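You operate a simulated robot arm through the tools that you are given. There is no shell and no other tool. Be economical: measure what you need, move in short steps, check, and stop when the job is done.

The job below is to be done with a simulated two-armed robot. You get a single attempt, and the scene is never put back.

## Task
Move the older top tray from Dolly 5 or 6 to Dolly 7, then park Dolly 7.
Fine: go by the dates on the trays; park it in its bay and brake it there.

It is judged by the outcome, as a careful person would: the job done as asked, and still so three seconds after it is handed in. It fails if anything else is knocked over, pushed out of place, dropped, spilled or broken.

## Robot
Two 7-joint arms with two-finger parallel grippers on one trunk, on a base that drives. Base frame: it is fixed to the floor where the robot stands at the start and does not move with it; the origin is under the middle of the robot, x ahead of it, y to its left, z up. Units: mm, degrees, N and s.
The left shoulder is at the start at [70, 130, 1037], the right one opposite. With the tool pointing down near the work surface each hand reaches from about 100 to 460 mm from the robot's upright axis, wherever it stands, measured 20 degrees to its own side. Places, roughly: left dolly [500, 1200, 300]; left dolly brake [300, 1000, 500]; middle dolly [500, 500, 300]; middle dolly brake [300, 400, 500]; right dolly [500, -100, 300]; right dolly brake [300, -200, 500]; top of the right dolly [500, -100, 600]; tray [500, 1250, 750]. Payload 1.57 kg a hand.
The tool frame of a hand sits at the grasp point between the pads (the TCP): z along the fingers, y along the line on which they close. The tips reach 30 mm beyond it. Largest opening 80 mm; finger width 17, thickness 12; the body of the gripper, 40 by 82 mm, starts 80 mm behind the TCP.
Orientation is told as [roll, pitch, yaw] about the base's x, y, z axes, in that order, counted from this pose: with the fingers straight down and closing along the base's y, the tool's x points along the base's -x, its y along +y and its z along -z.

## Interface
- The arms move only by the tool send_rows. It takes "left_moves", "right_moves" or both (then of equal length, played together; a hand with none holds still); each is a list of rows, each an object (a shift or turn left out is 0, a gripper value left out holds the last) with "translation": the shift along the tool's x, y, z in units of 25 mm (1.0 is 25 mm), a list of three; "rotation": the turn, a rotation vector about the tool's x, y, z in units of 4 degrees (1.0 is 4 degrees), a list of three. In form: [{"translation": [tx, ty, tz], "rotation": [wx, wy, wz]}, ...]. A call has 1 to 10 rows; each row shifts and turns the commanded pose from where the row before left it, along the tool's axes as they then stand. "left_hand" and "right_hand" are, for a hand that has rows, the opening in per cent of the stroke, from 0 (shut) to 100 (fully open), set as the call begins (left out, the last holds). A call with a number of a shift or a turn outside -1 to 1 is refused whole. Rows are played at 5 a second. More than 50 mm and 8.6 degrees between two rows, or a gripper value outside its range, and nothing of the call is played. A pose out of reach is approached as far as the arm can. The call stops where the force on the tool passes 50 N (or 10 N more than at its start, if that is more) or the arm is blocked; 0.2 s more then pass. The fingers move at their own pace (about 108 mm/s each) and stop on an object; they squeeze with about 33 N. The grip force told is the motor's: it shows also when the fingers shut on nothing. Time passes only in rows, and 0.2 s behind the last, so rows that do not move let the fingers close. The reply holds the time, the measured pose of the TCP, the force on the tool along the base axes, the opening and the grip force, in the units named above and with some noise, with the torque about the TCP (base axes, N m) and any sound that the robot's microphone picked up.
- Cameras (640 x 400 px; columns grow to the right, rows downward): "scene" is now at [110.6, -3.4, 1228.2]; the picture's right is [-0.06, -1.00, -0.00], its down [-0.89, 0.06, -0.45] and it looks along [0.45, -0.03, -0.89] (base axes); focal length 291 px, centre (320, 200). "left" rides on the left gripper at [72, 7, -122] in its tool frame; the picture's right is [-0.09, 1.00, 0.00], its down [-0.84, -0.08, -0.54] and it looks along [-0.54, -0.05, 0.84] (tool axes); focal length 238 px, centre (320, 200). "right" rides on the right gripper at [72, -7, -122] in its tool frame; the picture's right is [0.09, 1.00, 0.00], its down [-0.84, 0.08, -0.54] and it looks along [-0.54, 0.05, 0.84] (tool axes); focal length 238 px, centre (320, 200). There is no depth. A picture from a camera that has moved, and an enlarged one, comes with that camera's place and axes in the base frame and with its lens.
- grab_frame(camera): a new picture of that camera. It takes no simulated time.
- move_column(by): slides the trunk up (or, below 0, down) by that many mm; the arms and the scene camera ride with it, the base frame stays. It gives what a move gives, with no picture.
- steer(legs): drives the robot by 1 to 6 legs, each [ahead, left, turn to the left] in mm, mm and degrees, along the robot's own axes; the way and the turn of a leg run together, so that a leg with both is an arc; at most 1500 mm and 180 degrees a leg. The arms and the cameras ride along, it lands a little off, and it stops where it bumps. It gives what a move gives.
- pan_tilt(pan, tilt): turns the head with the scene camera to pan (to the left, within 86 degrees either way) and tilt (down, from -29 to 69), counted from straight ahead of the robot. It gives what a move gives.
- inspect(camera, box): a new picture of the part [left, top, right, bottom] of that camera's present view, enlarged. It takes no simulated time.
- sign_off(): hands the job in; it is judged then, once.

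Go step by step. Nothing tells you exact positions but the pictures and the camera data: compare them with the known pose of the tool, close in by small moves and look again before you grip or let go. The budget is 120 turns and 108 pictures, counting those below and the enlarged ones. Unless the task says otherwise, let go and move clear before handing in, and close with one line.

The tools are called as a command line: name --argument value ..., lists and objects as JSON in quotes. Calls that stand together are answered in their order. send_rows: Moves the arms, as the interface text tells. Its arguments: {"type":"object","properties":{"left_moves":{"type":"array","items":{"type":"object","properties":{"translation":{"type":"array","items":{"type":"number"}},"rotation":{"type":"array","items":{"type":"number"}}}}},"left_hand":{"type":"number"},"right_moves":{"type":"array","items":{"type":"object","properties":{"translation":{"type":"array","items":{"type":"number"}},"rotation":{"type":"array","items":{"type":"number"}}}}},"right_hand":{"type":"number"}},"required":[]} The other tools are called the same way: move_column (by) slides the trunk up or down; steer (legs) drives the base; pan_tilt (pan, tilt) turns the head that bears the scene camera; grab_frame (camera) takes a picture; inspect (camera, box) takes an enlarged picture of a part of a camera's view; sign_off () hands the job in.

At the start:

```text
t: 0.0
left_eef_pos: [327.5, 13.6, 890.6]
left_tool_rot: [0.1, 0.0, 0.0]
left_wrist_force: [0.8, 0.6, -0.3]
left_ft_torque: [-0.01, 0.01, 0.01]
left_finger_gap: 80.0
left_finger_force: 0.0
right_eef_pos: [321.2, -298.9, 841.7]
right_tool_rot: [-0.1, 0.0, 0.0]
right_wrist_force: [0.0, -0.2, -0.4]
right_ft_torque: [0.02, 0.01, 0.01]
right_finger_gap: 80.0
right_finger_force: 0.0
trunk travel left (down, up): [-675.0, 265.0]
robot x, y, heading: [-0.1, -1.2, 0.0]
head pan, tilt: [-3.6, 63.4]
```

scene: 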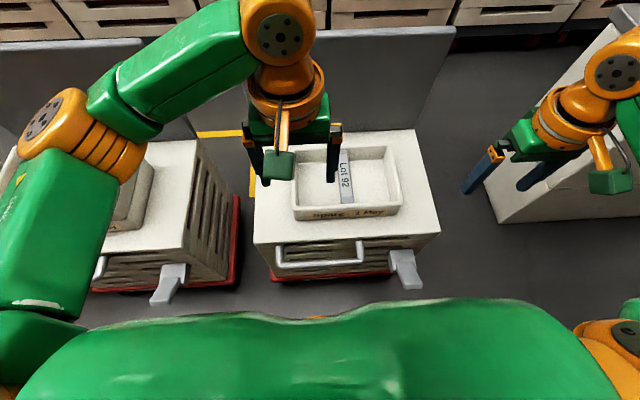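
right: 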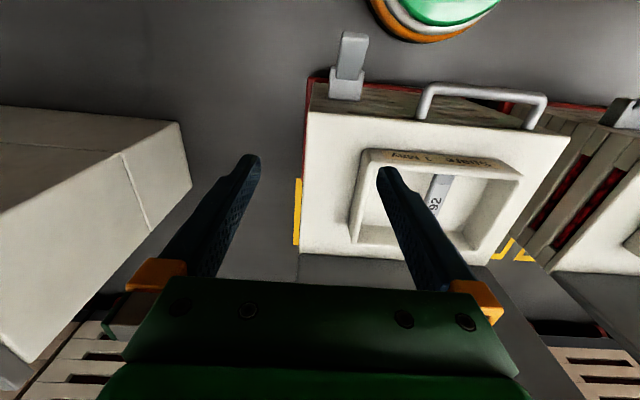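
left: 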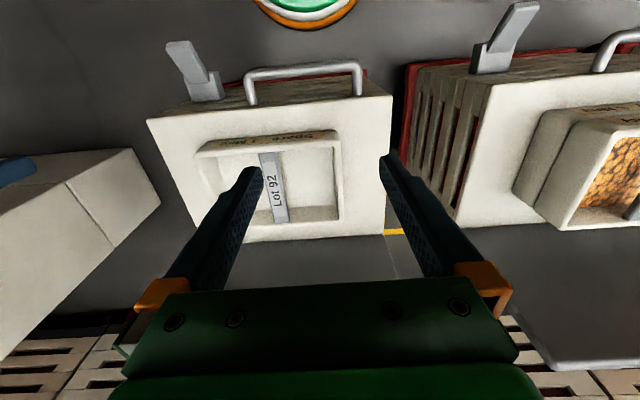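

I see a right dolly with a tray marked "Spare 1 May", and part of a middle dolly to the left. I'll look around with the head first.

pan_tilt --pan 60 --tilt 40

grab_frame --camera "scene"

pan_tilt --pan 0 --tilt 25

grab_frame --camera "scene"

```text
t: 1.3
left_eef_pos: [327.4, 13.4, 890.3]
left_tool_rot: [-0.1, 0.1, 0.0]
left_wrist_force: [0.2, -0.2, 0.1]
left_ft_torque: [0.02, 0.02, 0.0]
left_finger_gap: 80.0
left_finger_force: 0.1
right_eef_pos: [321.9, -298.5, 840.8]
right_tool_rot: [0.0, 0.0, 0.1]
right_wrist_force: [-0.6, 0.3, -0.3]
right_ft_torque: [0.03, 0.02, -0.01]
right_finger_gap: 79.9
right_finger_force: 0.1
trunk travel left (down, up): [-675.0, 265.0]
robot x, y, heading: [0.2, 2.0, 0.1]
head pan, tilt: [60.0, 40.0]
```

```text
104 pictures are left
camera scene: at [90.7, 74.0, 1258.8], right [0.87, -0.5, 0.0], down [-0.32, -0.56, -0.77], along [0.38, 0.66, -0.64], focal length 291 px, centre (320, 200)
```

scene: 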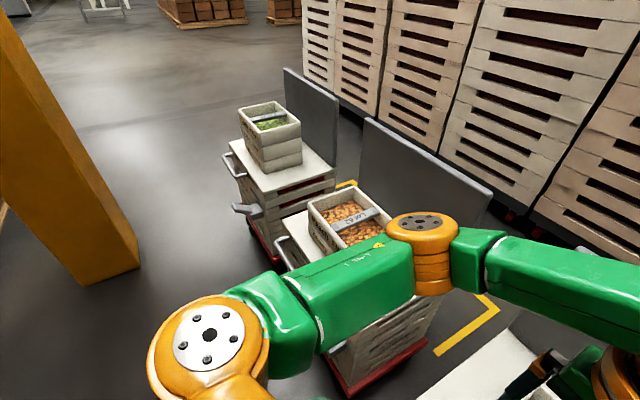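

```text
t: 2.6
left_eef_pos: [327.7, 14.3, 890.4]
left_tool_rot: [-0.1, 0.0, 0.0]
left_wrist_force: [0.6, -0.3, 0.3]
left_ft_torque: [0.0, 0.0, 0.03]
left_finger_gap: 80.1
left_finger_force: 0.0
right_eef_pos: [319.9, -297.4, 840.9]
right_tool_rot: [-0.1, 0.1, 0.1]
right_wrist_force: [0.5, -0.2, 0.7]
right_ft_torque: [0.0, -0.01, -0.01]
right_finger_gap: 80.0
right_finger_force: 0.1
trunk travel left (down, up): [-675.0, 265.0]
robot x, y, heading: [-2.5, 1.6, 0.0]
head pan, tilt: [0.0, 25.0]
```

```text
103 pictures are left
camera scene: at [140.2, 0.6, 1282.1], right [0.0, -1.0, 0.0], down [-0.42, 0.0, -0.91], along [0.91, 0.0, -0.42], focal length 291 px, centre (320, 200)
```

scene: 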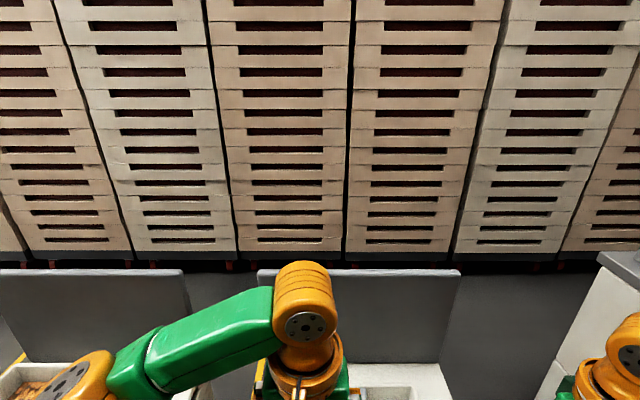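

Three dollies stand in front of panels; the left one holds a stack with green produce, the middle one a tray with brown goods. I'll look to the right and zoom on labels.

pan_tilt --pan -60 --tilt 35

grab_frame --camera "scene"

pan_tilt --pan -5 --tilt 62

inspect --camera "scene" --box '[220, 120, 460, 300]'

inspect --camera "left" --box '[440, 60, 640, 240]'

```text
t: 3.9
left_eef_pos: [327.8, 14.1, 890.6]
left_tool_rot: [0.1, 0.0, 0.0]
left_wrist_force: [-0.5, 0.3, 0.4]
left_ft_torque: [0.0, 0.03, 0.03]
left_finger_gap: 80.1
left_finger_force: 0.1
right_eef_pos: [321.2, -297.9, 841.4]
right_tool_rot: [0.1, 0.0, 0.0]
right_wrist_force: [-0.7, 0.6, -0.3]
right_ft_torque: [-0.03, -0.04, 0.02]
right_finger_gap: 80.2
right_finger_force: 0.2
trunk travel left (down, up): [-675.0, 265.0]
robot x, y, heading: [-3.3, 0.1, 0.1]
head pan, tilt: [-60.0, 35.0]
```

```text
102 pictures are left
camera scene: at [92.2, -75.7, 1266.4], right [-0.87, -0.5, 0.0], down [-0.29, 0.5, -0.82], along [0.41, -0.71, -0.57], focal length 291 px, centre (320, 200)
```

scene: 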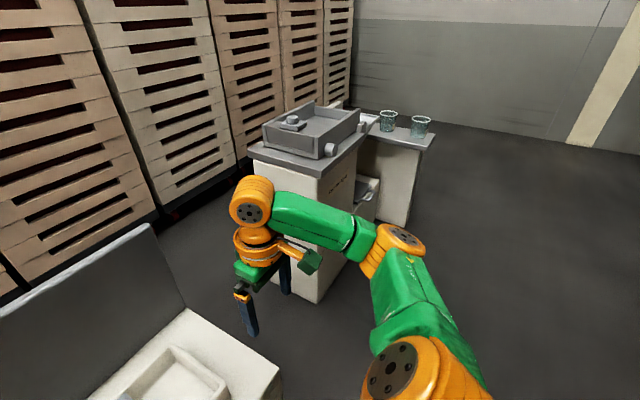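

```text
t: 5.2
left_eef_pos: [326.8, 14.0, 889.9]
left_tool_rot: [0.0, 0.0, 0.0]
left_wrist_force: [-0.4, -0.1, -0.3]
left_ft_torque: [-0.02, -0.03, 0.01]
left_finger_gap: 80.2
left_finger_force: 0.1
right_eef_pos: [320.9, -298.0, 840.9]
right_tool_rot: [-0.1, -0.1, 0.0]
right_wrist_force: [0.2, 0.0, -0.4]
right_ft_torque: [0.0, -0.01, 0.04]
right_finger_gap: 79.9
right_finger_force: 0.0
trunk travel left (down, up): [-675.0, 265.0]
robot x, y, heading: [0.6, -0.3, 0.1]
head pan, tilt: [-5.0, 62.0]
```

```text
2.22 times, centred on (340, 210) of scene
camera zoom: at [112.2, -5.2, 1229.8], right [-0.09, -1.0, 0.0], down [-0.88, 0.08, -0.47], along [0.47, -0.04, -0.88], focal length 646 px, centre (276, 178)
```

zoom: 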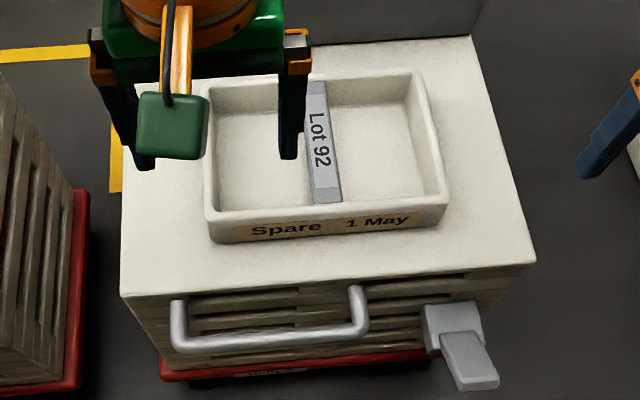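

```text
2.22 times, centred on (540, 150) of left
camera zoom: at [256.5, 19.8, 1013.0], right [0.09, 1.0, 0.0], down [0.84, -0.08, 0.54], along [0.54, -0.05, -0.84], focal length 530 px, centre (-169, 311)
```

zoom: 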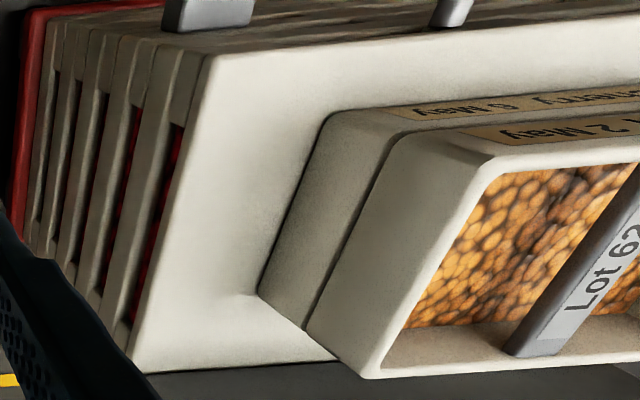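

The right dolly bears a "Spare 1 May" tray; the middle has a stack with top dated 2 May over 6 May. I'll back off and drive left to read the left dolly and the dolly numbers.

steer --legs '[[-250, 0, 0], [0, 800, 0]]'

pan_tilt --pan 0 --tilt 45

grab_frame --camera "scene"

```text
t: 10.8
left_eef_pos: [72.1, 798.4, 891.0]
left_tool_rot: [0.0, -0.1, 0.5]
left_wrist_force: [-0.1, -0.8, -0.1]
left_ft_torque: [-0.01, 0.0, -0.01]
left_finger_gap: 80.0
left_finger_force: 0.1
right_eef_pos: [67.4, 489.3, 841.0]
right_tool_rot: [0.1, -0.1, 0.4]
right_wrist_force: [0.1, -0.1, 0.5]
right_ft_torque: [0.0, -0.02, 0.0]
right_finger_gap: 80.1
right_finger_force: 0.1
trunk travel left (down, up): [-675.0, 265.0]
robot x, y, heading: [-254.5, 781.9, 0.6]
head pan, tilt: [-5.0, 62.0]
```

```text
t: 11.6
left_eef_pos: [72.2, 799.8, 890.7]
left_tool_rot: [-0.1, 0.0, 0.4]
left_wrist_force: [0.1, 0.1, -0.5]
left_ft_torque: [0.03, -0.02, -0.02]
left_finger_gap: 80.0
left_finger_force: 0.1
right_eef_pos: [66.3, 488.2, 840.5]
right_tool_rot: [0.0, 0.0, 0.4]
right_wrist_force: [-0.5, -0.5, -0.5]
right_ft_torque: [0.02, 0.04, -0.01]
right_finger_gap: 80.1
right_finger_force: 0.0
trunk travel left (down, up): [-675.0, 265.0]
robot x, y, heading: [-255.7, 782.9, 0.3]
head pan, tilt: [0.0, 45.0]
```

```text
99 pictures are left
camera scene: at [-126.4, 785.4, 1251.5], right [0.01, -1.0, 0.0], down [-0.71, 0.0, -0.71], along [0.71, 0.0, -0.71], focal length 291 px, centre (320, 200)
```

scene: 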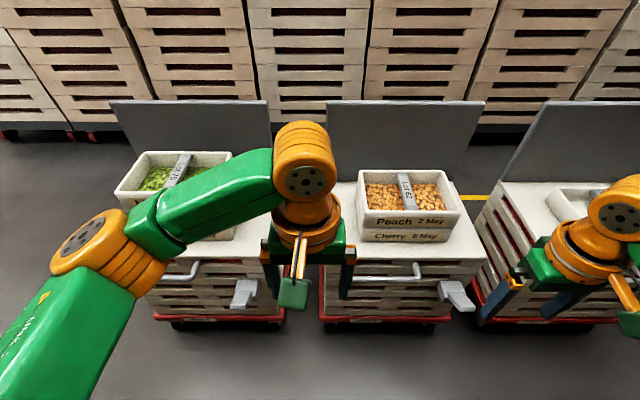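

inspect --camera "scene" --box '[320, 140, 520, 340]'

steer --legs '[[-250, 550, 0]]'

grab_frame --camera "scene"

```text
2.00 times, centred on (420, 240) of scene
camera zoom: at [-126.4, 785.4, 1251.5], right [0.01, -1.0, 0.0], down [-0.71, 0.0, -0.71], along [0.71, 0.0, -0.71], focal length 582 px, centre (120, 120)
```

zoom: 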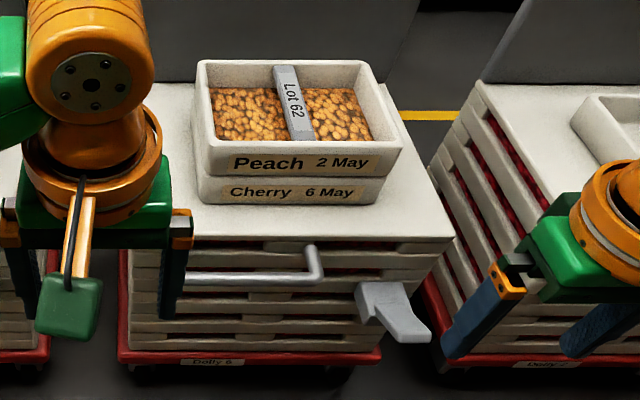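

```text
t: 14.4
left_eef_pos: [-103.8, 1143.6, 889.9]
left_tool_rot: [1.0, 0.2, -1.7]
left_wrist_force: [0.3, 0.0, 0.6]
left_ft_torque: [0.01, -0.01, -0.04]
left_finger_gap: 80.2
left_finger_force: 0.0
right_eef_pos: [-120.2, 834.4, 835.6]
right_tool_rot: [0.9, 0.3, -1.6]
right_wrist_force: [0.1, 0.1, -0.3]
right_ft_torque: [0.0, 0.04, -0.01]
right_finger_gap: 80.2
right_finger_force: 0.1
trunk travel left (down, up): [-675.0, 265.0]
robot x, y, heading: [-431.4, 1153.9, -1.6]
head pan, tilt: [0.0, 45.0]
stopped in leg 1: the robot was blocked; the commanded pose is now the measured one
```

```text
97 pictures are left
camera scene: at [-301.4, 1130.6, 1251.4], right [-0.03, -1.0, -0.02], down [-0.71, 0.03, -0.7], along [0.71, -0.01, -0.71], focal length 291 px, centre (320, 200)
```

scene: 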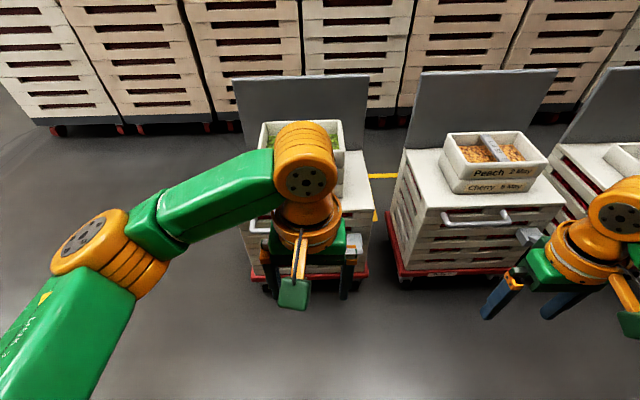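

I bumped what must be the yellow pillar on the left; I'll back away from it to the right and read the left dolly's tray with the wrist out of the way.

steer --legs '[[0, -120, 0]]'

grab_frame --camera "left"

grab_frame --camera "scene"

```text
t: 15.7
left_eef_pos: [-109.2, 1037.4, 889.9]
left_tool_rot: [0.0, 0.0, -1.6]
left_wrist_force: [0.7, 0.0, 0.1]
left_ft_torque: [0.03, 0.02, 0.02]
left_finger_gap: 79.8
left_finger_force: 0.0
right_eef_pos: [-123.5, 725.6, 841.0]
right_tool_rot: [-0.1, 0.0, -1.7]
right_wrist_force: [-0.1, 0.9, 0.0]
right_ft_torque: [0.03, -0.02, -0.04]
right_finger_gap: 80.4
right_finger_force: 0.1
trunk travel left (down, up): [-675.0, 265.0]
robot x, y, heading: [-436.3, 1033.4, -1.5]
head pan, tilt: [0.0, 45.0]
```

```text
96 pictures are left
camera left: at [-180.1, 1044.8, 1012.9], right [0.12, 0.99, 0.0], down [0.83, -0.1, 0.54], along [0.54, -0.07, -0.84], focal length 238 px, centre (320, 200)
```

left: 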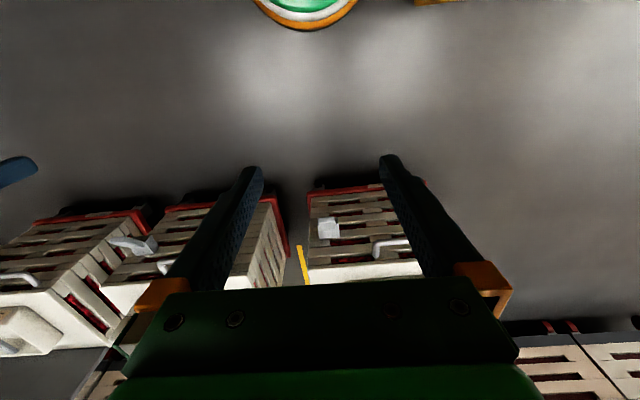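

```text
95 pictures are left
camera scene: at [-307.5, 1029.3, 1251.6], right [-0.03, -1.0, 0.0], down [-0.71, 0.02, -0.71], along [0.71, -0.02, -0.71], focal length 291 px, centre (320, 200)
```

scene: 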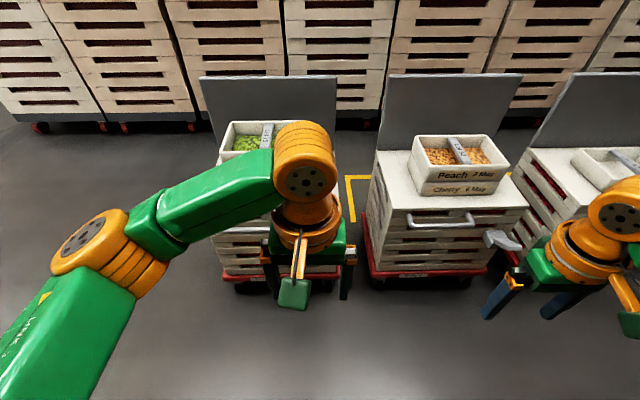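

steer --legs '[[0, -300, 0]]'

pan_tilt --pan 15 --tilt 42

grab_frame --camera "scene"

```text
t: 17.7
left_eef_pos: [-117.4, 738.1, 890.2]
left_tool_rot: [0.0, -0.1, -1.5]
left_wrist_force: [-0.7, 0.6, 1.0]
left_ft_torque: [-0.02, 0.01, 0.03]
left_finger_gap: 80.0
left_finger_force: 0.1
right_eef_pos: [-133.3, 427.1, 842.0]
right_tool_rot: [0.0, -0.1, -1.4]
right_wrist_force: [-0.3, 0.2, 0.4]
right_ft_torque: [0.05, 0.0, 0.02]
right_finger_gap: 80.0
right_finger_force: 0.1
trunk travel left (down, up): [-675.0, 265.0]
robot x, y, heading: [-450.1, 734.1, -1.5]
head pan, tilt: [0.0, 45.0]
```

```text
t: 18.5
left_eef_pos: [-117.4, 738.0, 890.6]
left_tool_rot: [0.0, 0.0, -1.7]
left_wrist_force: [-0.5, -0.1, -0.5]
left_ft_torque: [-0.02, -0.04, 0.0]
left_finger_gap: 80.2
left_finger_force: 0.0
right_eef_pos: [-132.1, 427.3, 840.9]
right_tool_rot: [-0.1, 0.0, -1.5]
right_wrist_force: [0.1, 0.4, 0.0]
right_ft_torque: [-0.02, 0.01, -0.03]
right_finger_gap: 80.2
right_finger_force: 0.1
trunk travel left (down, up): [-675.0, 265.0]
robot x, y, heading: [-445.0, 732.6, -1.3]
head pan, tilt: [15.0, 42.0]
```

```text
94 pictures are left
camera scene: at [-315.9, 751.3, 1255.9], right [0.23, -0.97, 0.0], down [-0.65, -0.15, -0.74], along [0.72, 0.17, -0.67], focal length 291 px, centre (320, 200)
```

scene: 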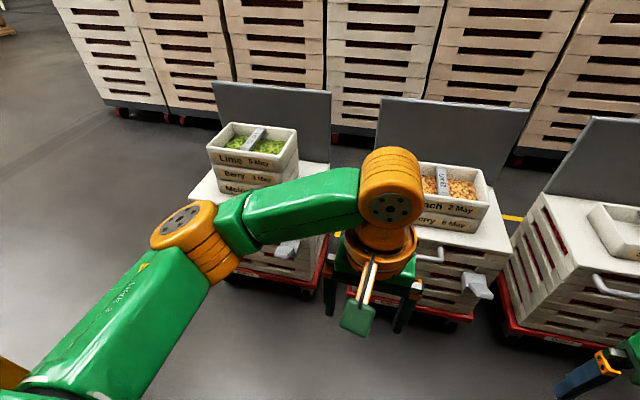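

inspect --camera "scene" --box '[190, 110, 350, 210]'

inspect --camera "scene" --box '[440, 190, 640, 360]'

inspect --camera "scene" --box '[200, 200, 500, 340]'

```text
4.00 times, centred on (270, 160) of scene
camera zoom: at [-315.9, 751.3, 1255.9], right [0.23, -0.97, 0.0], down [-0.65, -0.15, -0.74], along [0.72, 0.17, -0.67], focal length 1163 px, centre (520, 360)
```

zoom: 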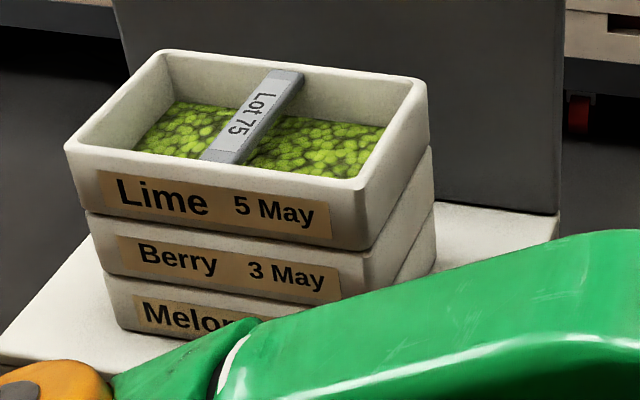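

```text
2.35 times, centred on (540, 275) of scene
camera zoom: at [-315.9, 751.3, 1255.9], right [0.23, -0.97, 0.0], down [-0.65, -0.15, -0.74], along [0.72, 0.17, -0.67], focal length 684 px, centre (-198, 24)
```

zoom: 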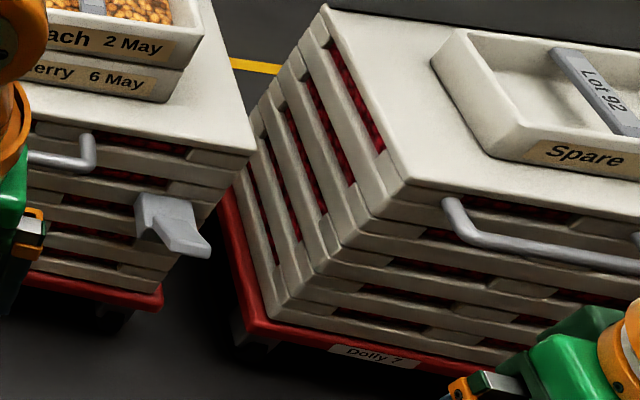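

```text
2.13 times, centred on (350, 270) of scene
camera zoom: at [-315.9, 751.3, 1255.9], right [0.23, -0.97, 0.0], down [-0.65, -0.15, -0.74], along [0.72, 0.17, -0.67], focal length 620 px, centre (256, 51)
```

zoom: 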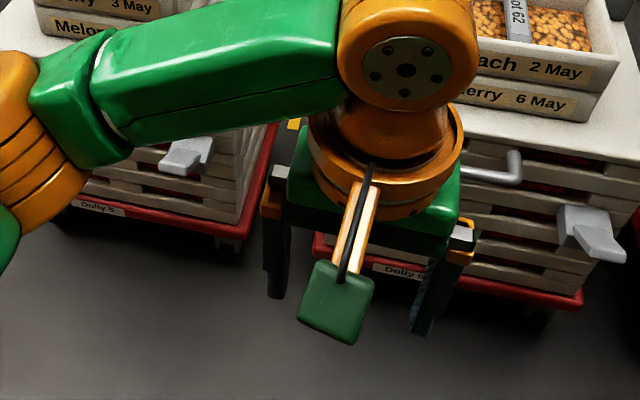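

Dates: Dolly 5 top is Lime 5 May, Dolly 6 top is Peach 2 May, so Peach (older) goes onto Dolly 7 (right). Now I need to find Dolly 7's bay markings, so I'll go up and look from in front of it.

move_column --by 260

steer --legs '[[150, -600, 1.5]]'

pan_tilt --pan 0 --tilt 50

grab_frame --camera "scene"

```text
t: 21.2
left_eef_pos: [-116.8, 738.1, 1149.7]
left_tool_rot: [0.0, 0.0, -1.6]
left_wrist_force: [0.2, 0.2, 0.1]
left_ft_torque: [0.04, 0.01, -0.01]
left_finger_gap: 79.6
left_finger_force: 0.0
right_eef_pos: [-133.0, 426.2, 1101.3]
right_tool_rot: [0.0, 0.1, -1.5]
right_wrist_force: [0.4, -0.4, 0.9]
right_ft_torque: [0.01, 0.0, -0.03]
right_finger_gap: 80.4
right_finger_force: 0.1
trunk travel left (down, up): [-935.0, 5.0]
robot x, y, heading: [-445.4, 731.1, -1.3]
head pan, tilt: [15.0, 42.0]
```

```text
t: 24.6
left_eef_pos: [18.7, 149.6, 1150.5]
left_tool_rot: [0.0, 0.0, -0.7]
left_wrist_force: [0.1, 0.4, 1.1]
left_ft_torque: [-0.01, 0.01, 0.01]
left_finger_gap: 80.2
left_finger_force: 0.0
right_eef_pos: [7.0, -160.6, 1102.3]
right_tool_rot: [-0.1, 0.1, -0.7]
right_wrist_force: [0.3, 0.0, -0.6]
right_ft_torque: [-0.01, 0.0, 0.01]
right_finger_gap: 80.0
right_finger_force: 0.2
trunk travel left (down, up): [-935.0, 5.0]
robot x, y, heading: [-310.6, 141.5, -0.5]
head pan, tilt: [15.0, 42.0]
```

```text
t: 25.4
left_eef_pos: [18.8, 148.7, 1149.9]
left_tool_rot: [0.1, 0.1, -0.8]
left_wrist_force: [-0.7, 0.0, 0.6]
left_ft_torque: [0.0, 0.01, -0.01]
left_finger_gap: 80.2
left_finger_force: 0.1
right_eef_pos: [8.0, -161.9, 1100.4]
right_tool_rot: [0.0, 0.0, -0.7]
right_wrist_force: [0.3, 0.1, -0.1]
right_ft_torque: [0.03, -0.02, 0.0]
right_finger_gap: 80.1
right_finger_force: 0.1
trunk travel left (down, up): [-935.0, 5.0]
robot x, y, heading: [-310.0, 139.5, -0.8]
head pan, tilt: [0.0, 50.0]
```

```text
90 pictures are left
camera scene: at [-184.1, 138.9, 1504.7], right [-0.01, -1.0, 0.0], down [-0.77, 0.01, -0.64], along [0.64, -0.01, -0.77], focal length 291 px, centre (320, 200)
```

scene: 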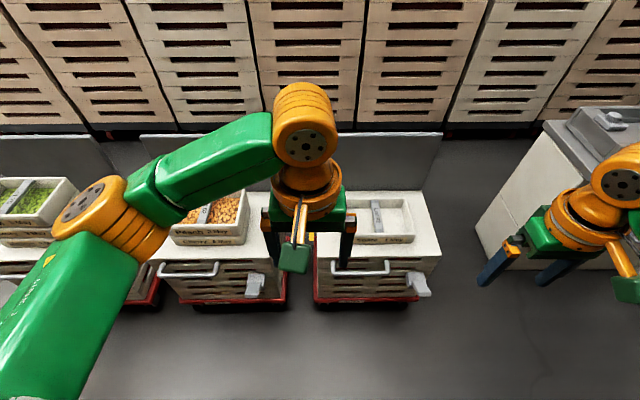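

The bay markings lie partly hidden behind the dollies and my arm. I'll shift right to look past Dolly 7.

steer --legs '[[0, -550, 0]]'

pan_tilt --pan 10 --tilt 42

grab_frame --camera "scene"

grab_frame --camera "left"

```text
t: 28.5
left_eef_pos: [11.9, -399.8, 1149.7]
left_tool_rot: [0.0, 0.0, -0.7]
left_wrist_force: [0.1, 0.5, 0.6]
left_ft_torque: [-0.01, 0.0, 0.01]
left_finger_gap: 80.0
left_finger_force: 0.0
right_eef_pos: [0.4, -710.0, 1101.6]
right_tool_rot: [-0.1, 0.0, -0.8]
right_wrist_force: [0.1, -0.3, 0.7]
right_ft_torque: [-0.03, 0.01, -0.01]
right_finger_gap: 80.2
right_finger_force: 0.1
trunk travel left (down, up): [-935.0, 5.0]
robot x, y, heading: [-312.9, -409.1, -0.6]
head pan, tilt: [0.0, 50.0]
```

```text
t: 29.2
left_eef_pos: [12.7, -400.4, 1150.4]
left_tool_rot: [0.0, 0.0, -0.7]
left_wrist_force: [-0.3, 0.0, 0.5]
left_ft_torque: [-0.02, -0.03, 0.01]
left_finger_gap: 79.9
left_finger_force: 0.1
right_eef_pos: [0.6, -712.0, 1102.1]
right_tool_rot: [-0.1, -0.1, -0.7]
right_wrist_force: [1.1, 0.2, -0.2]
right_ft_torque: [0.0, -0.02, 0.0]
right_finger_gap: 80.2
right_finger_force: 0.0
trunk travel left (down, up): [-935.0, 5.0]
robot x, y, heading: [-314.2, -411.0, -0.8]
head pan, tilt: [10.0, 42.0]
```

```text
89 pictures are left
camera scene: at [-185.7, -396.4, 1515.9], right [0.16, -0.99, 0.0], down [-0.66, -0.11, -0.74], along [0.73, 0.12, -0.67], focal length 291 px, centre (320, 200)
```

scene: 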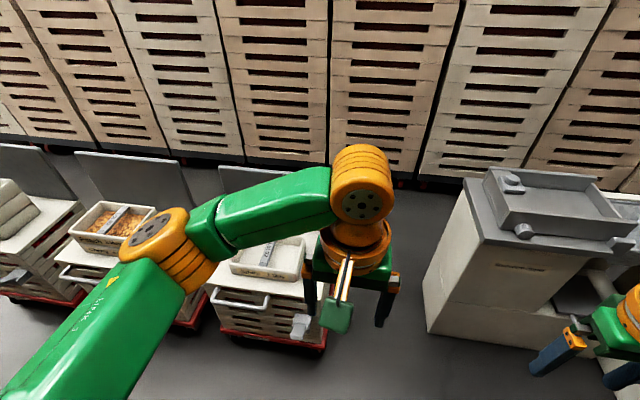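

```text
88 pictures are left
camera left: at [-59.7, -393.2, 1272.9], right [0.1, 0.99, 0.0], down [0.84, -0.09, 0.54], along [0.54, -0.06, -0.84], focal length 238 px, centre (320, 200)
```

left: 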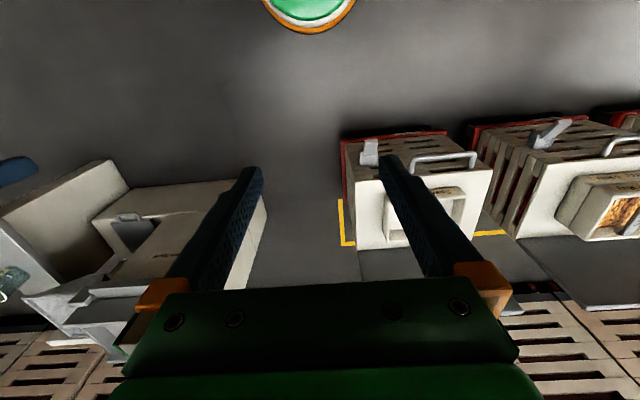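

The bay lines are behind the dollies (bay 7's rear right corner about [1166, -350], sides reaching to x≈756), so Dolly 7 seems to stand short of its bay. I'll move forward on its right side to see what the grey panel is and the floor beyond.

steer --legs '[[300, -60, 0]]'

pan_tilt --pan 20 --tilt 50

grab_frame --camera "scene"

pan_tilt --pan 50 --tilt 50

grab_frame --camera "scene"

```text
t: 31.3
left_eef_pos: [307.9, -462.3, 1151.2]
left_tool_rot: [0.0, -0.2, -0.5]
left_wrist_force: [-0.9, 0.1, 0.1]
left_ft_torque: [-0.03, -0.02, 0.01]
left_finger_gap: 80.0
left_finger_force: 0.0
right_eef_pos: [297.8, -774.4, 1101.4]
right_tool_rot: [-0.1, -0.1, -0.5]
right_wrist_force: [0.0, -0.4, 0.0]
right_ft_torque: [0.0, 0.01, -0.02]
right_finger_gap: 80.0
right_finger_force: 0.0
trunk travel left (down, up): [-935.0, 5.0]
robot x, y, heading: [-15.8, -473.8, -0.6]
head pan, tilt: [10.0, 42.0]
```

```text
t: 32.0
left_eef_pos: [309.8, -463.2, 1151.2]
left_tool_rot: [0.0, 0.0, -0.6]
left_wrist_force: [0.9, 0.3, 0.3]
left_ft_torque: [0.01, 0.0, 0.0]
left_finger_gap: 79.7
left_finger_force: 0.1
right_eef_pos: [301.1, -773.9, 1100.7]
right_tool_rot: [0.1, 0.1, -0.5]
right_wrist_force: [0.4, 0.7, -0.4]
right_ft_torque: [-0.01, 0.01, -0.03]
right_finger_gap: 80.3
right_finger_force: 0.1
trunk travel left (down, up): [-935.0, 5.0]
robot x, y, heading: [-16.3, -474.9, -0.4]
head pan, tilt: [20.0, 50.0]
```

```text
87 pictures are left
camera scene: at [102.2, -448.1, 1504.8], right [0.33, -0.94, 0.0], down [-0.72, -0.25, -0.64], along [0.61, 0.21, -0.77], focal length 291 px, centre (320, 200)
```

scene: 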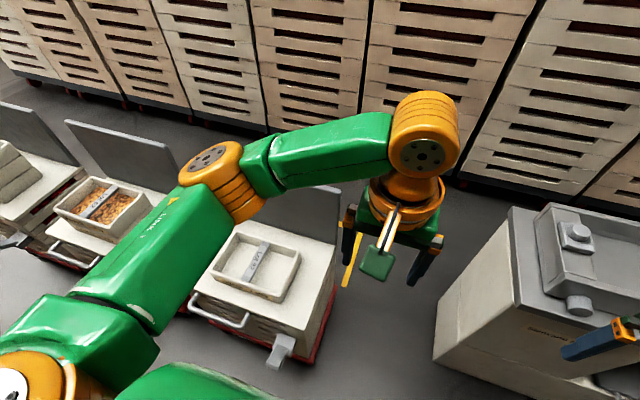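

```text
t: 33.0
left_eef_pos: [310.0, -463.4, 1149.4]
left_tool_rot: [0.0, 0.0, -0.5]
left_wrist_force: [-0.5, 0.7, 0.5]
left_ft_torque: [-0.01, -0.01, 0.0]
left_finger_gap: 79.9
left_finger_force: 0.1
right_eef_pos: [301.2, -775.1, 1102.3]
right_tool_rot: [0.0, 0.0, -0.6]
right_wrist_force: [1.0, -0.8, -0.2]
right_ft_torque: [0.01, -0.01, -0.01]
right_finger_gap: 80.3
right_finger_force: 0.0
trunk travel left (down, up): [-935.0, 5.0]
robot x, y, heading: [-17.9, -472.1, -0.1]
head pan, tilt: [50.0, 50.0]
```

```text
86 pictures are left
camera scene: at [80.3, -415.6, 1504.7], right [0.76, -0.65, 0.0], down [-0.5, -0.58, -0.64], along [0.42, 0.49, -0.77], focal length 291 px, centre (320, 200)
```

scene: 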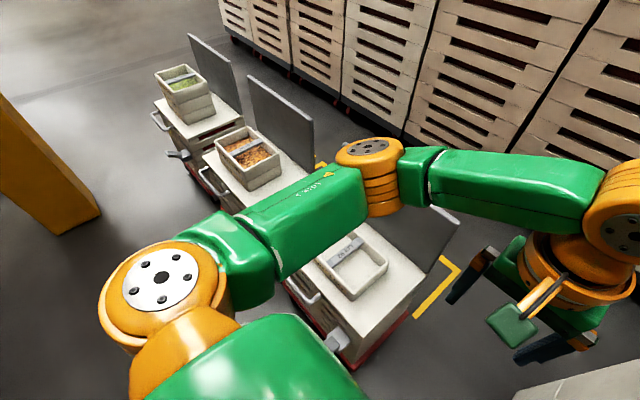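

inspect --camera "scene" --box '[270, 190, 510, 390]'

```text
2.00 times, centred on (390, 290) of scene
camera zoom: at [80.3, -415.6, 1504.7], right [0.76, -0.65, 0.0], down [-0.5, -0.58, -0.64], along [0.42, 0.49, -0.77], focal length 582 px, centre (180, 20)
```

zoom: 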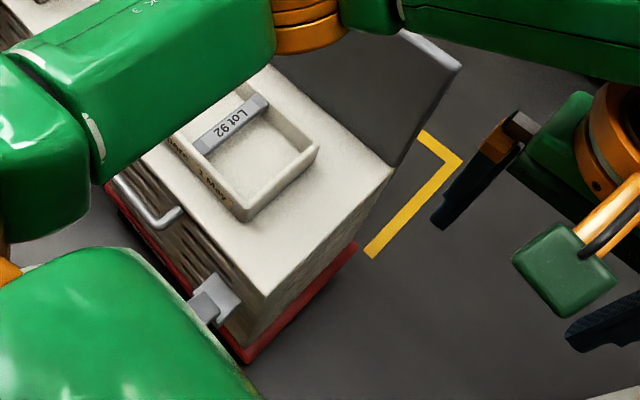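

The panel is the dolly's own backboard; bay 7 is a yellow U on the floor, x≈765–1160, y≈-350–158, so Dolly 7 must be pushed ahead about 440 mm. I'll go back in front of the dollies and compare brake levers on the way.

steer --legs '[[-230, 0, 0], [0, 440, 0]]'

pan_tilt --pan -10 --tilt 60

grab_frame --camera "scene"

```text
t: 37.0
left_eef_pos: [84.8, -21.5, 1149.9]
left_tool_rot: [0.1, 0.0, -0.9]
left_wrist_force: [0.5, -0.6, 1.0]
left_ft_torque: [0.05, -0.01, -0.02]
left_finger_gap: 80.0
left_finger_force: 0.0
right_eef_pos: [73.2, -332.1, 1100.9]
right_tool_rot: [0.1, -0.1, -0.9]
right_wrist_force: [0.3, -0.2, -0.3]
right_ft_torque: [0.0, 0.0, 0.02]
right_finger_gap: 80.2
right_finger_force: 0.1
trunk travel left (down, up): [-935.0, 5.0]
robot x, y, heading: [-246.4, -27.5, -1.0]
head pan, tilt: [50.0, 50.0]
```

```text
t: 38.3
left_eef_pos: [84.4, -19.3, 1149.9]
left_tool_rot: [0.0, 0.0, -0.8]
left_wrist_force: [0.2, 0.4, 0.1]
left_ft_torque: [0.0, 0.0, -0.02]
left_finger_gap: 80.0
left_finger_force: 0.1
right_eef_pos: [72.6, -331.2, 1101.0]
right_tool_rot: [0.0, 0.0, -1.0]
right_wrist_force: [-0.1, -0.6, 0.3]
right_ft_torque: [0.01, -0.01, 0.0]
right_finger_gap: 80.2
right_finger_force: 0.0
trunk travel left (down, up): [-935.0, 5.0]
robot x, y, heading: [-245.6, -28.9, -1.0]
head pan, tilt: [-10.0, 60.0]
```

```text
84 pictures are left
camera scene: at [-129.7, -41.0, 1492.1], right [-0.19, -0.98, 0.0], down [-0.85, 0.16, -0.5], along [0.49, -0.09, -0.87], focal length 291 px, centre (320, 200)
```

scene: 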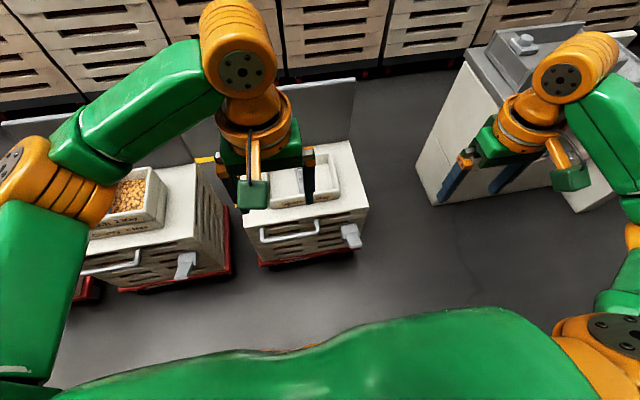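

inspect --camera "scene" --box '[240, 190, 380, 280]'

inspect --camera "scene" --box '[70, 220, 250, 310]'

```text
4.44 times, centred on (310, 235) of scene
camera zoom: at [-129.7, -41.0, 1492.1], right [-0.19, -0.98, 0.0], down [-0.85, 0.16, -0.5], along [0.49, -0.09, -0.87], focal length 1292 px, centre (364, 44)
```

zoom: 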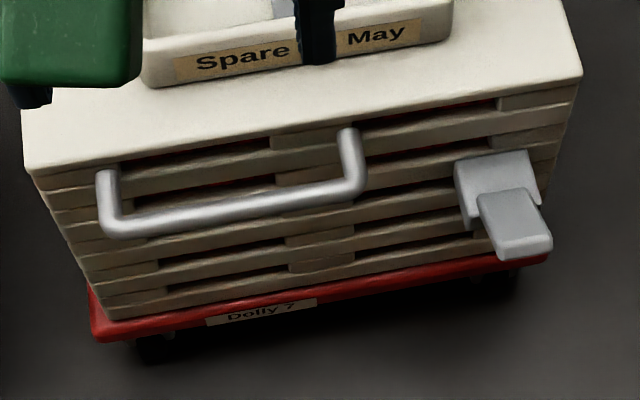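

```text
3.56 times, centred on (160, 265) of scene
camera zoom: at [-129.7, -41.0, 1492.1], right [-0.19, -0.98, 0.0], down [-0.85, 0.16, -0.5], along [0.49, -0.09, -0.87], focal length 1034 px, centre (889, -31)
```

zoom: 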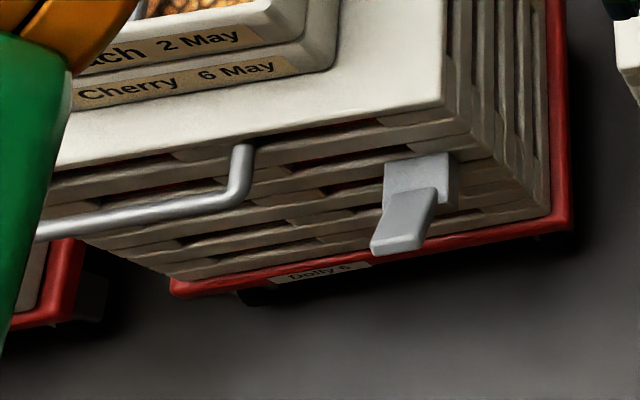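

Now to Dolly 6 to lift the Peach tray with the left hand.

steer --legs '[[0, 430, 1]]'

move_column --by -160

steer --legs '[[250, 0, 0]]'

pan_tilt --pan 12 --tilt 60

grab_frame --camera "scene"

grab_frame --camera "left"

```text
t: 40.9
left_eef_pos: [90.2, 405.9, 1151.3]
left_tool_rot: [0.2, -0.1, -0.5]
left_wrist_force: [0.1, 0.0, 0.2]
left_ft_torque: [0.0, 0.0, -0.01]
left_finger_gap: 80.3
left_finger_force: 0.0
right_eef_pos: [81.0, 95.2, 1101.1]
right_tool_rot: [0.1, 0.1, -0.3]
right_wrist_force: [0.3, -0.6, 0.1]
right_ft_torque: [0.03, -0.02, -0.04]
right_finger_gap: 80.0
right_finger_force: 0.1
trunk travel left (down, up): [-935.0, 5.0]
robot x, y, heading: [-239.6, 396.8, -0.4]
head pan, tilt: [-10.0, 60.0]
```

```text
t: 42.8
left_eef_pos: [90.2, 408.2, 989.2]
left_tool_rot: [0.0, 0.0, -0.5]
left_wrist_force: [0.3, 0.0, 0.5]
left_ft_torque: [0.0, 0.0, 0.01]
left_finger_gap: 80.1
left_finger_force: 0.1
right_eef_pos: [81.1, 96.9, 941.0]
right_tool_rot: [0.0, 0.1, -0.3]
right_wrist_force: [0.8, 0.0, 0.2]
right_ft_torque: [0.01, -0.03, -0.01]
right_finger_gap: 79.8
right_finger_force: 0.1
trunk travel left (down, up): [-775.0, 165.0]
robot x, y, heading: [-240.5, 396.5, -0.2]
head pan, tilt: [-10.0, 60.0]
```

```text
t: 44.6
left_eef_pos: [336.8, 405.8, 991.1]
left_tool_rot: [0.0, -0.1, -0.3]
left_wrist_force: [0.0, 0.6, -0.3]
left_ft_torque: [0.0, 0.0, -0.01]
left_finger_gap: 79.9
left_finger_force: 0.1
right_eef_pos: [329.0, 95.1, 942.4]
right_tool_rot: [0.0, -0.2, -0.3]
right_wrist_force: [-0.3, -0.5, -0.6]
right_ft_torque: [0.0, 0.0, 0.01]
right_finger_gap: 79.8
right_finger_force: 0.1
trunk travel left (down, up): [-775.0, 165.0]
robot x, y, heading: [11.0, 396.4, -0.4]
head pan, tilt: [-10.0, 60.0]
```

```text
t: 45.4
left_eef_pos: [339.0, 407.7, 989.8]
left_tool_rot: [0.0, -0.1, -0.3]
left_wrist_force: [0.1, 0.9, -0.3]
left_ft_torque: [-0.02, -0.01, 0.01]
left_finger_gap: 80.1
left_finger_force: 0.1
right_eef_pos: [329.5, 96.5, 939.6]
right_tool_rot: [0.0, -0.1, -0.4]
right_wrist_force: [0.4, -0.4, -0.4]
right_ft_torque: [0.0, -0.01, 0.02]
right_finger_gap: 80.2
right_finger_force: 0.1
trunk travel left (down, up): [-775.0, 165.0]
robot x, y, heading: [6.9, 394.1, -0.5]
head pan, tilt: [12.0, 60.0]
```

```text
81 pictures are left
camera scene: at [124.3, 409.1, 1332.1], right [0.2, -0.98, 0.0], down [-0.85, -0.17, -0.5], along [0.49, 0.1, -0.87], focal length 291 px, centre (320, 200)
```

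scene: 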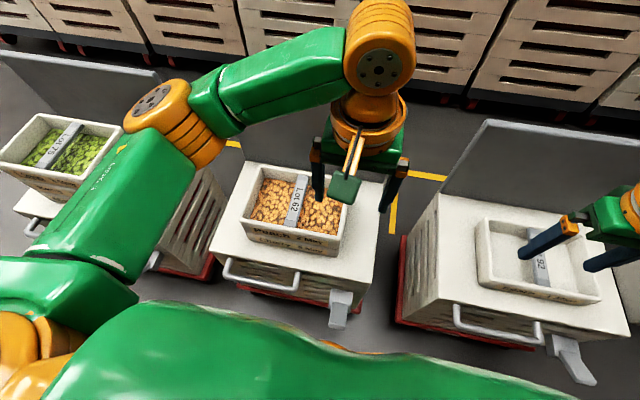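

```text
80 pictures are left
camera left: at [267.3, 413.9, 1112.9], right [0.1, 1.0, 0.0], down [0.84, -0.08, 0.54], along [0.54, -0.05, -0.84], focal length 238 px, centre (320, 200)
```

left: 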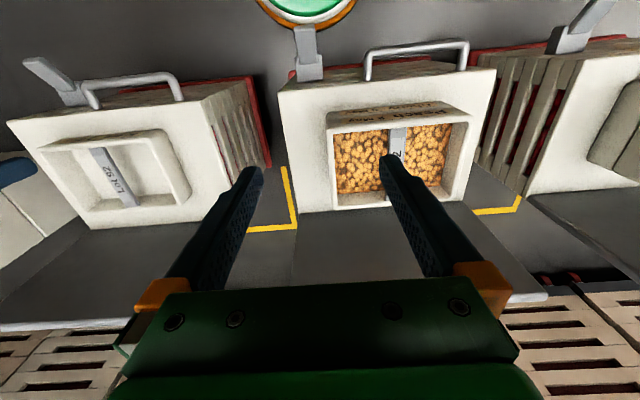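

Triangulated: the Peach tray's grip bar runs along x from ≈385 to 515 at y≈530, top z≈737. I'll lower the trunk and bring the left hand above it.

move_column --by -90

send_rows --left_moves '[{"translation": [-0.8, 0.97, 0]}, {"translation": [-0.8, 0.97, 0]}, {"translation": [-0.8, 0.97, 0]}, {"translation": [-0.8, 0.97, 0]}, {"translation": [-0.8, 0.97, 0]}]'

grab_frame --camera "left"

grab_frame --camera "scene"

```text
t: 46.7
left_eef_pos: [338.7, 408.1, 900.9]
left_tool_rot: [0.0, -0.1, -0.3]
left_wrist_force: [0.4, 0.0, -0.1]
left_ft_torque: [-0.01, 0.01, -0.02]
left_finger_gap: 80.1
left_finger_force: 0.1
right_eef_pos: [329.8, 95.9, 852.0]
right_tool_rot: [0.0, 0.0, -0.4]
right_wrist_force: [0.6, 0.1, -1.0]
right_ft_torque: [0.0, 0.02, 0.0]
right_finger_gap: 80.0
right_finger_force: 0.1
trunk travel left (down, up): [-685.0, 255.0]
robot x, y, heading: [9.6, 395.2, -0.2]
head pan, tilt: [12.0, 60.0]
```

```text
t: 47.9
left_eef_pos: [440.9, 529.2, 900.2]
left_tool_rot: [0.0, 0.1, -0.3]
left_wrist_force: [-0.1, 0.2, -0.4]
left_ft_torque: [0.01, 0.01, 0.02]
left_finger_gap: 80.1
left_finger_force: 0.1
right_eef_pos: [330.8, 96.7, 851.4]
right_tool_rot: [-0.2, 0.1, -0.2]
right_wrist_force: [-0.8, 0.3, 0.0]
right_ft_torque: [-0.02, 0.0, -0.01]
right_finger_gap: 79.9
right_finger_force: 0.1
trunk travel left (down, up): [-685.0, 255.0]
robot x, y, heading: [9.6, 396.5, -0.3]
head pan, tilt: [12.0, 60.0]
```

```text
79 pictures are left
camera left: at [369.2, 535.7, 1023.3], right [0.1, 1.0, 0.0], down [0.84, -0.08, 0.54], along [0.54, -0.05, -0.84], focal length 238 px, centre (320, 200)
```

left: 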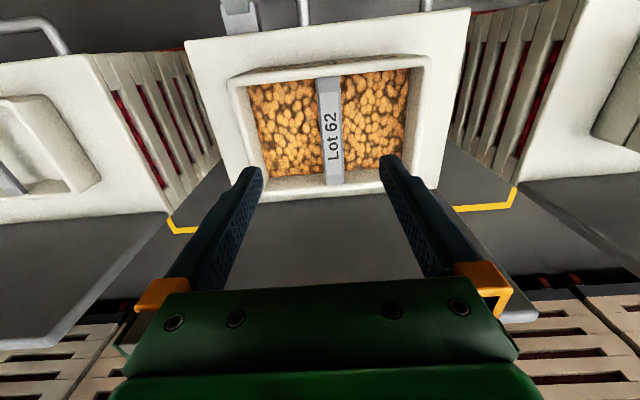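

```text
78 pictures are left
camera scene: at [124.5, 409.8, 1242.1], right [0.2, -0.98, 0.0], down [-0.85, -0.18, -0.5], along [0.49, 0.1, -0.87], focal length 291 px, centre (320, 200)
```

scene: 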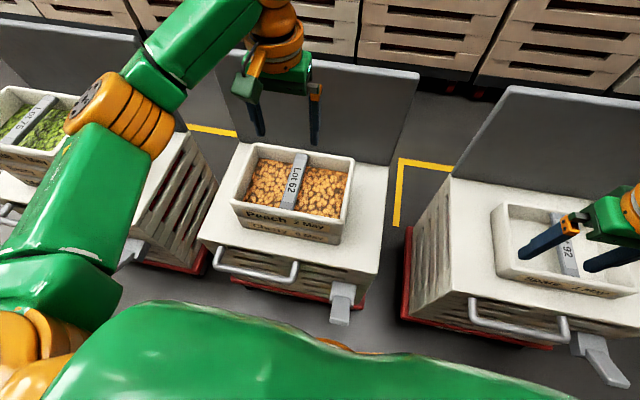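

The bar looks nearer z≈680, centred about [481, 541]. I'll descend to z≈745 over it and look again.

send_rows --left_moves '[{"translation": [-0.2, 0.06, 0.8]}, {"translation": [-0.2, 0.06, 0.8]}, {"translation": [-0.2, 0.06, 0.8]}, {"translation": [-0.2, 0.06, 0.8]}, {"translation": [-0.2, 0.06, 0.8]}, {"translation": [-0.2, 0.06, 0.8]}, {"translation": [-0.2, 0.06, 0.8]}, {"translation": [-0.15, 0.06, 0.6]}]'

grab_frame --camera "left"

grab_frame --camera "scene"

```text
t: 49.7
left_eef_pos: [478.3, 539.6, 745.6]
left_tool_rot: [0.1, 0.0, -0.3]
left_wrist_force: [-0.1, -0.3, 0.2]
left_ft_torque: [0.0, 0.02, -0.01]
left_finger_gap: 79.8
left_finger_force: 0.0
right_eef_pos: [330.4, 96.4, 850.5]
right_tool_rot: [0.1, 0.0, -0.3]
right_wrist_force: [-0.1, -0.6, 0.6]
right_ft_torque: [0.02, 0.0, 0.02]
right_finger_gap: 80.1
right_finger_force: 0.0
trunk travel left (down, up): [-685.0, 255.0]
robot x, y, heading: [11.7, 396.4, -0.2]
head pan, tilt: [12.0, 60.0]
```

```text
77 pictures are left
camera left: at [406.8, 545.5, 868.2], right [0.1, 1.0, 0.0], down [0.84, -0.08, 0.54], along [0.54, -0.05, -0.84], focal length 238 px, centre (320, 200)
```

left: 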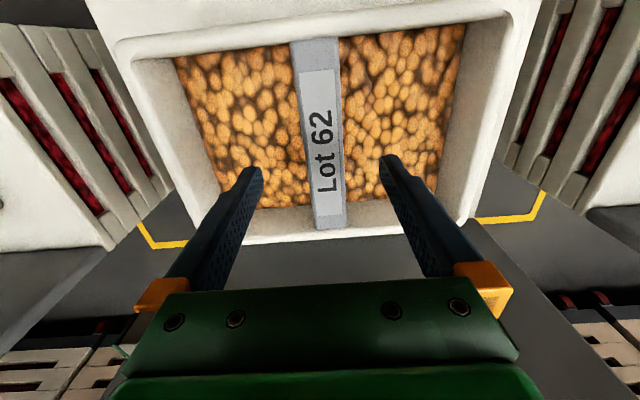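

```text
76 pictures are left
camera scene: at [124.2, 409.1, 1242.1], right [0.2, -0.98, 0.0], down [-0.85, -0.18, -0.5], along [0.49, 0.1, -0.87], focal length 291 px, centre (320, 200)
```

scene: 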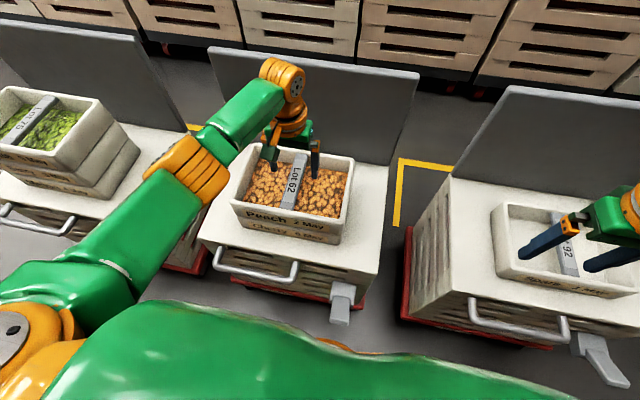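

Aligned over the bar (y≈542, x centre≈480). Descending to grasp depth.

send_rows --left_moves '[{"translation": [0, 0.08, 0.5]}, {"translation": [0, 0, 0.5]}, {"translation": [0, 0, 0.5]}, {"translation": [0, 0, 0.5]}]'

grab_frame --camera "left"

inspect --camera "scene" --box '[210, 110, 390, 260]'

```text
t: 50.7
left_eef_pos: [478.2, 541.4, 694.4]
left_tool_rot: [0.2, 0.0, -0.4]
left_wrist_force: [0.4, 0.2, 0.1]
left_ft_torque: [0.02, -0.01, 0.03]
left_finger_gap: 80.0
left_finger_force: 0.0
right_eef_pos: [330.3, 95.8, 851.4]
right_tool_rot: [0.1, 0.0, -0.2]
right_wrist_force: [0.3, -0.5, -0.1]
right_ft_torque: [-0.02, 0.0, -0.01]
right_finger_gap: 80.1
right_finger_force: 0.0
trunk travel left (down, up): [-685.0, 255.0]
robot x, y, heading: [12.5, 400.2, -0.4]
head pan, tilt: [12.0, 60.0]
```

```text
75 pictures are left
camera left: at [406.1, 547.1, 817.0], right [0.1, 1.0, 0.0], down [0.84, -0.08, 0.54], along [0.54, -0.05, -0.84], focal length 238 px, centre (320, 200)
```

left: 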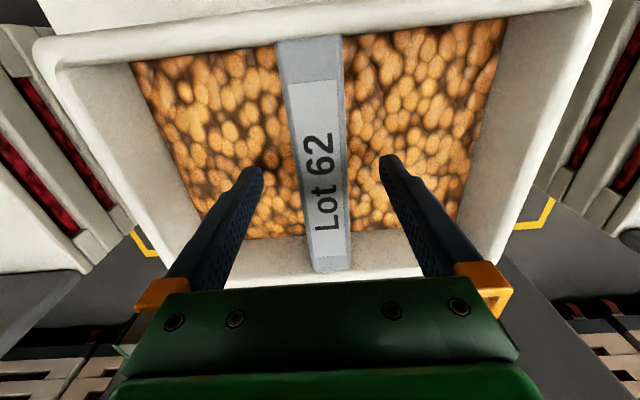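

```text
2.67 times, centred on (300, 185) of scene
camera zoom: at [124.2, 408.7, 1242.1], right [0.2, -0.98, 0.0], down [-0.85, -0.18, -0.5], along [0.49, 0.1, -0.87], focal length 775 px, centre (373, 240)
```

zoom: 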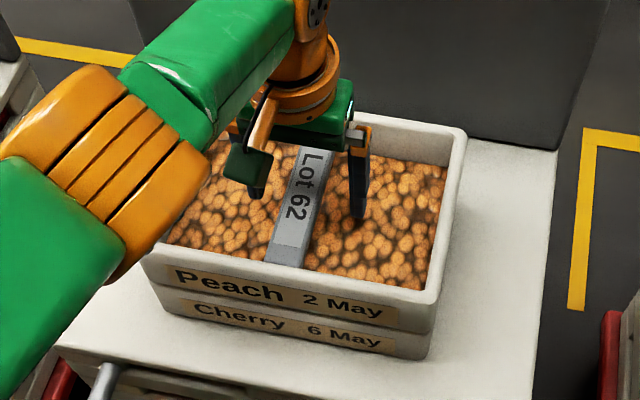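

Fingers straddle the bar. A touch lower, then close.

send_rows --left_moves '[{"translation": [0, 0, 0.2]}]'

send_rows --left_moves '[{}, {}, {}]' --left_hand 0

```text
t: 51.1
left_eef_pos: [475.3, 542.3, 691.2]
left_tool_rot: [0.0, 0.0, -0.4]
left_wrist_force: [-0.1, 0.4, -1.0]
left_ft_torque: [0.02, 0.01, -0.03]
left_finger_gap: 79.8
left_finger_force: 0.1
right_eef_pos: [330.7, 96.7, 851.8]
right_tool_rot: [-0.1, 0.0, -0.3]
right_wrist_force: [-0.3, 0.0, -0.6]
right_ft_torque: [0.03, 0.02, -0.02]
right_finger_gap: 79.8
right_finger_force: 0.2
trunk travel left (down, up): [-685.0, 255.0]
robot x, y, heading: [11.0, 395.5, -0.5]
head pan, tilt: [12.0, 60.0]
```

```text
t: 51.9
left_eef_pos: [475.6, 542.4, 691.3]
left_tool_rot: [0.0, 0.0, -0.4]
left_wrist_force: [-0.7, -0.2, -1.1]
left_ft_torque: [0.01, -0.01, 0.15]
left_finger_gap: 31.9
left_finger_force: 33.0
right_eef_pos: [329.7, 96.0, 851.1]
right_tool_rot: [0.1, 0.1, -0.3]
right_wrist_force: [-0.1, 0.8, -0.2]
right_ft_torque: [-0.03, -0.02, -0.03]
right_finger_gap: 80.0
right_finger_force: 0.0
trunk travel left (down, up): [-685.0, 255.0]
robot x, y, heading: [10.7, 398.1, -0.4]
head pan, tilt: [12.0, 60.0]
```

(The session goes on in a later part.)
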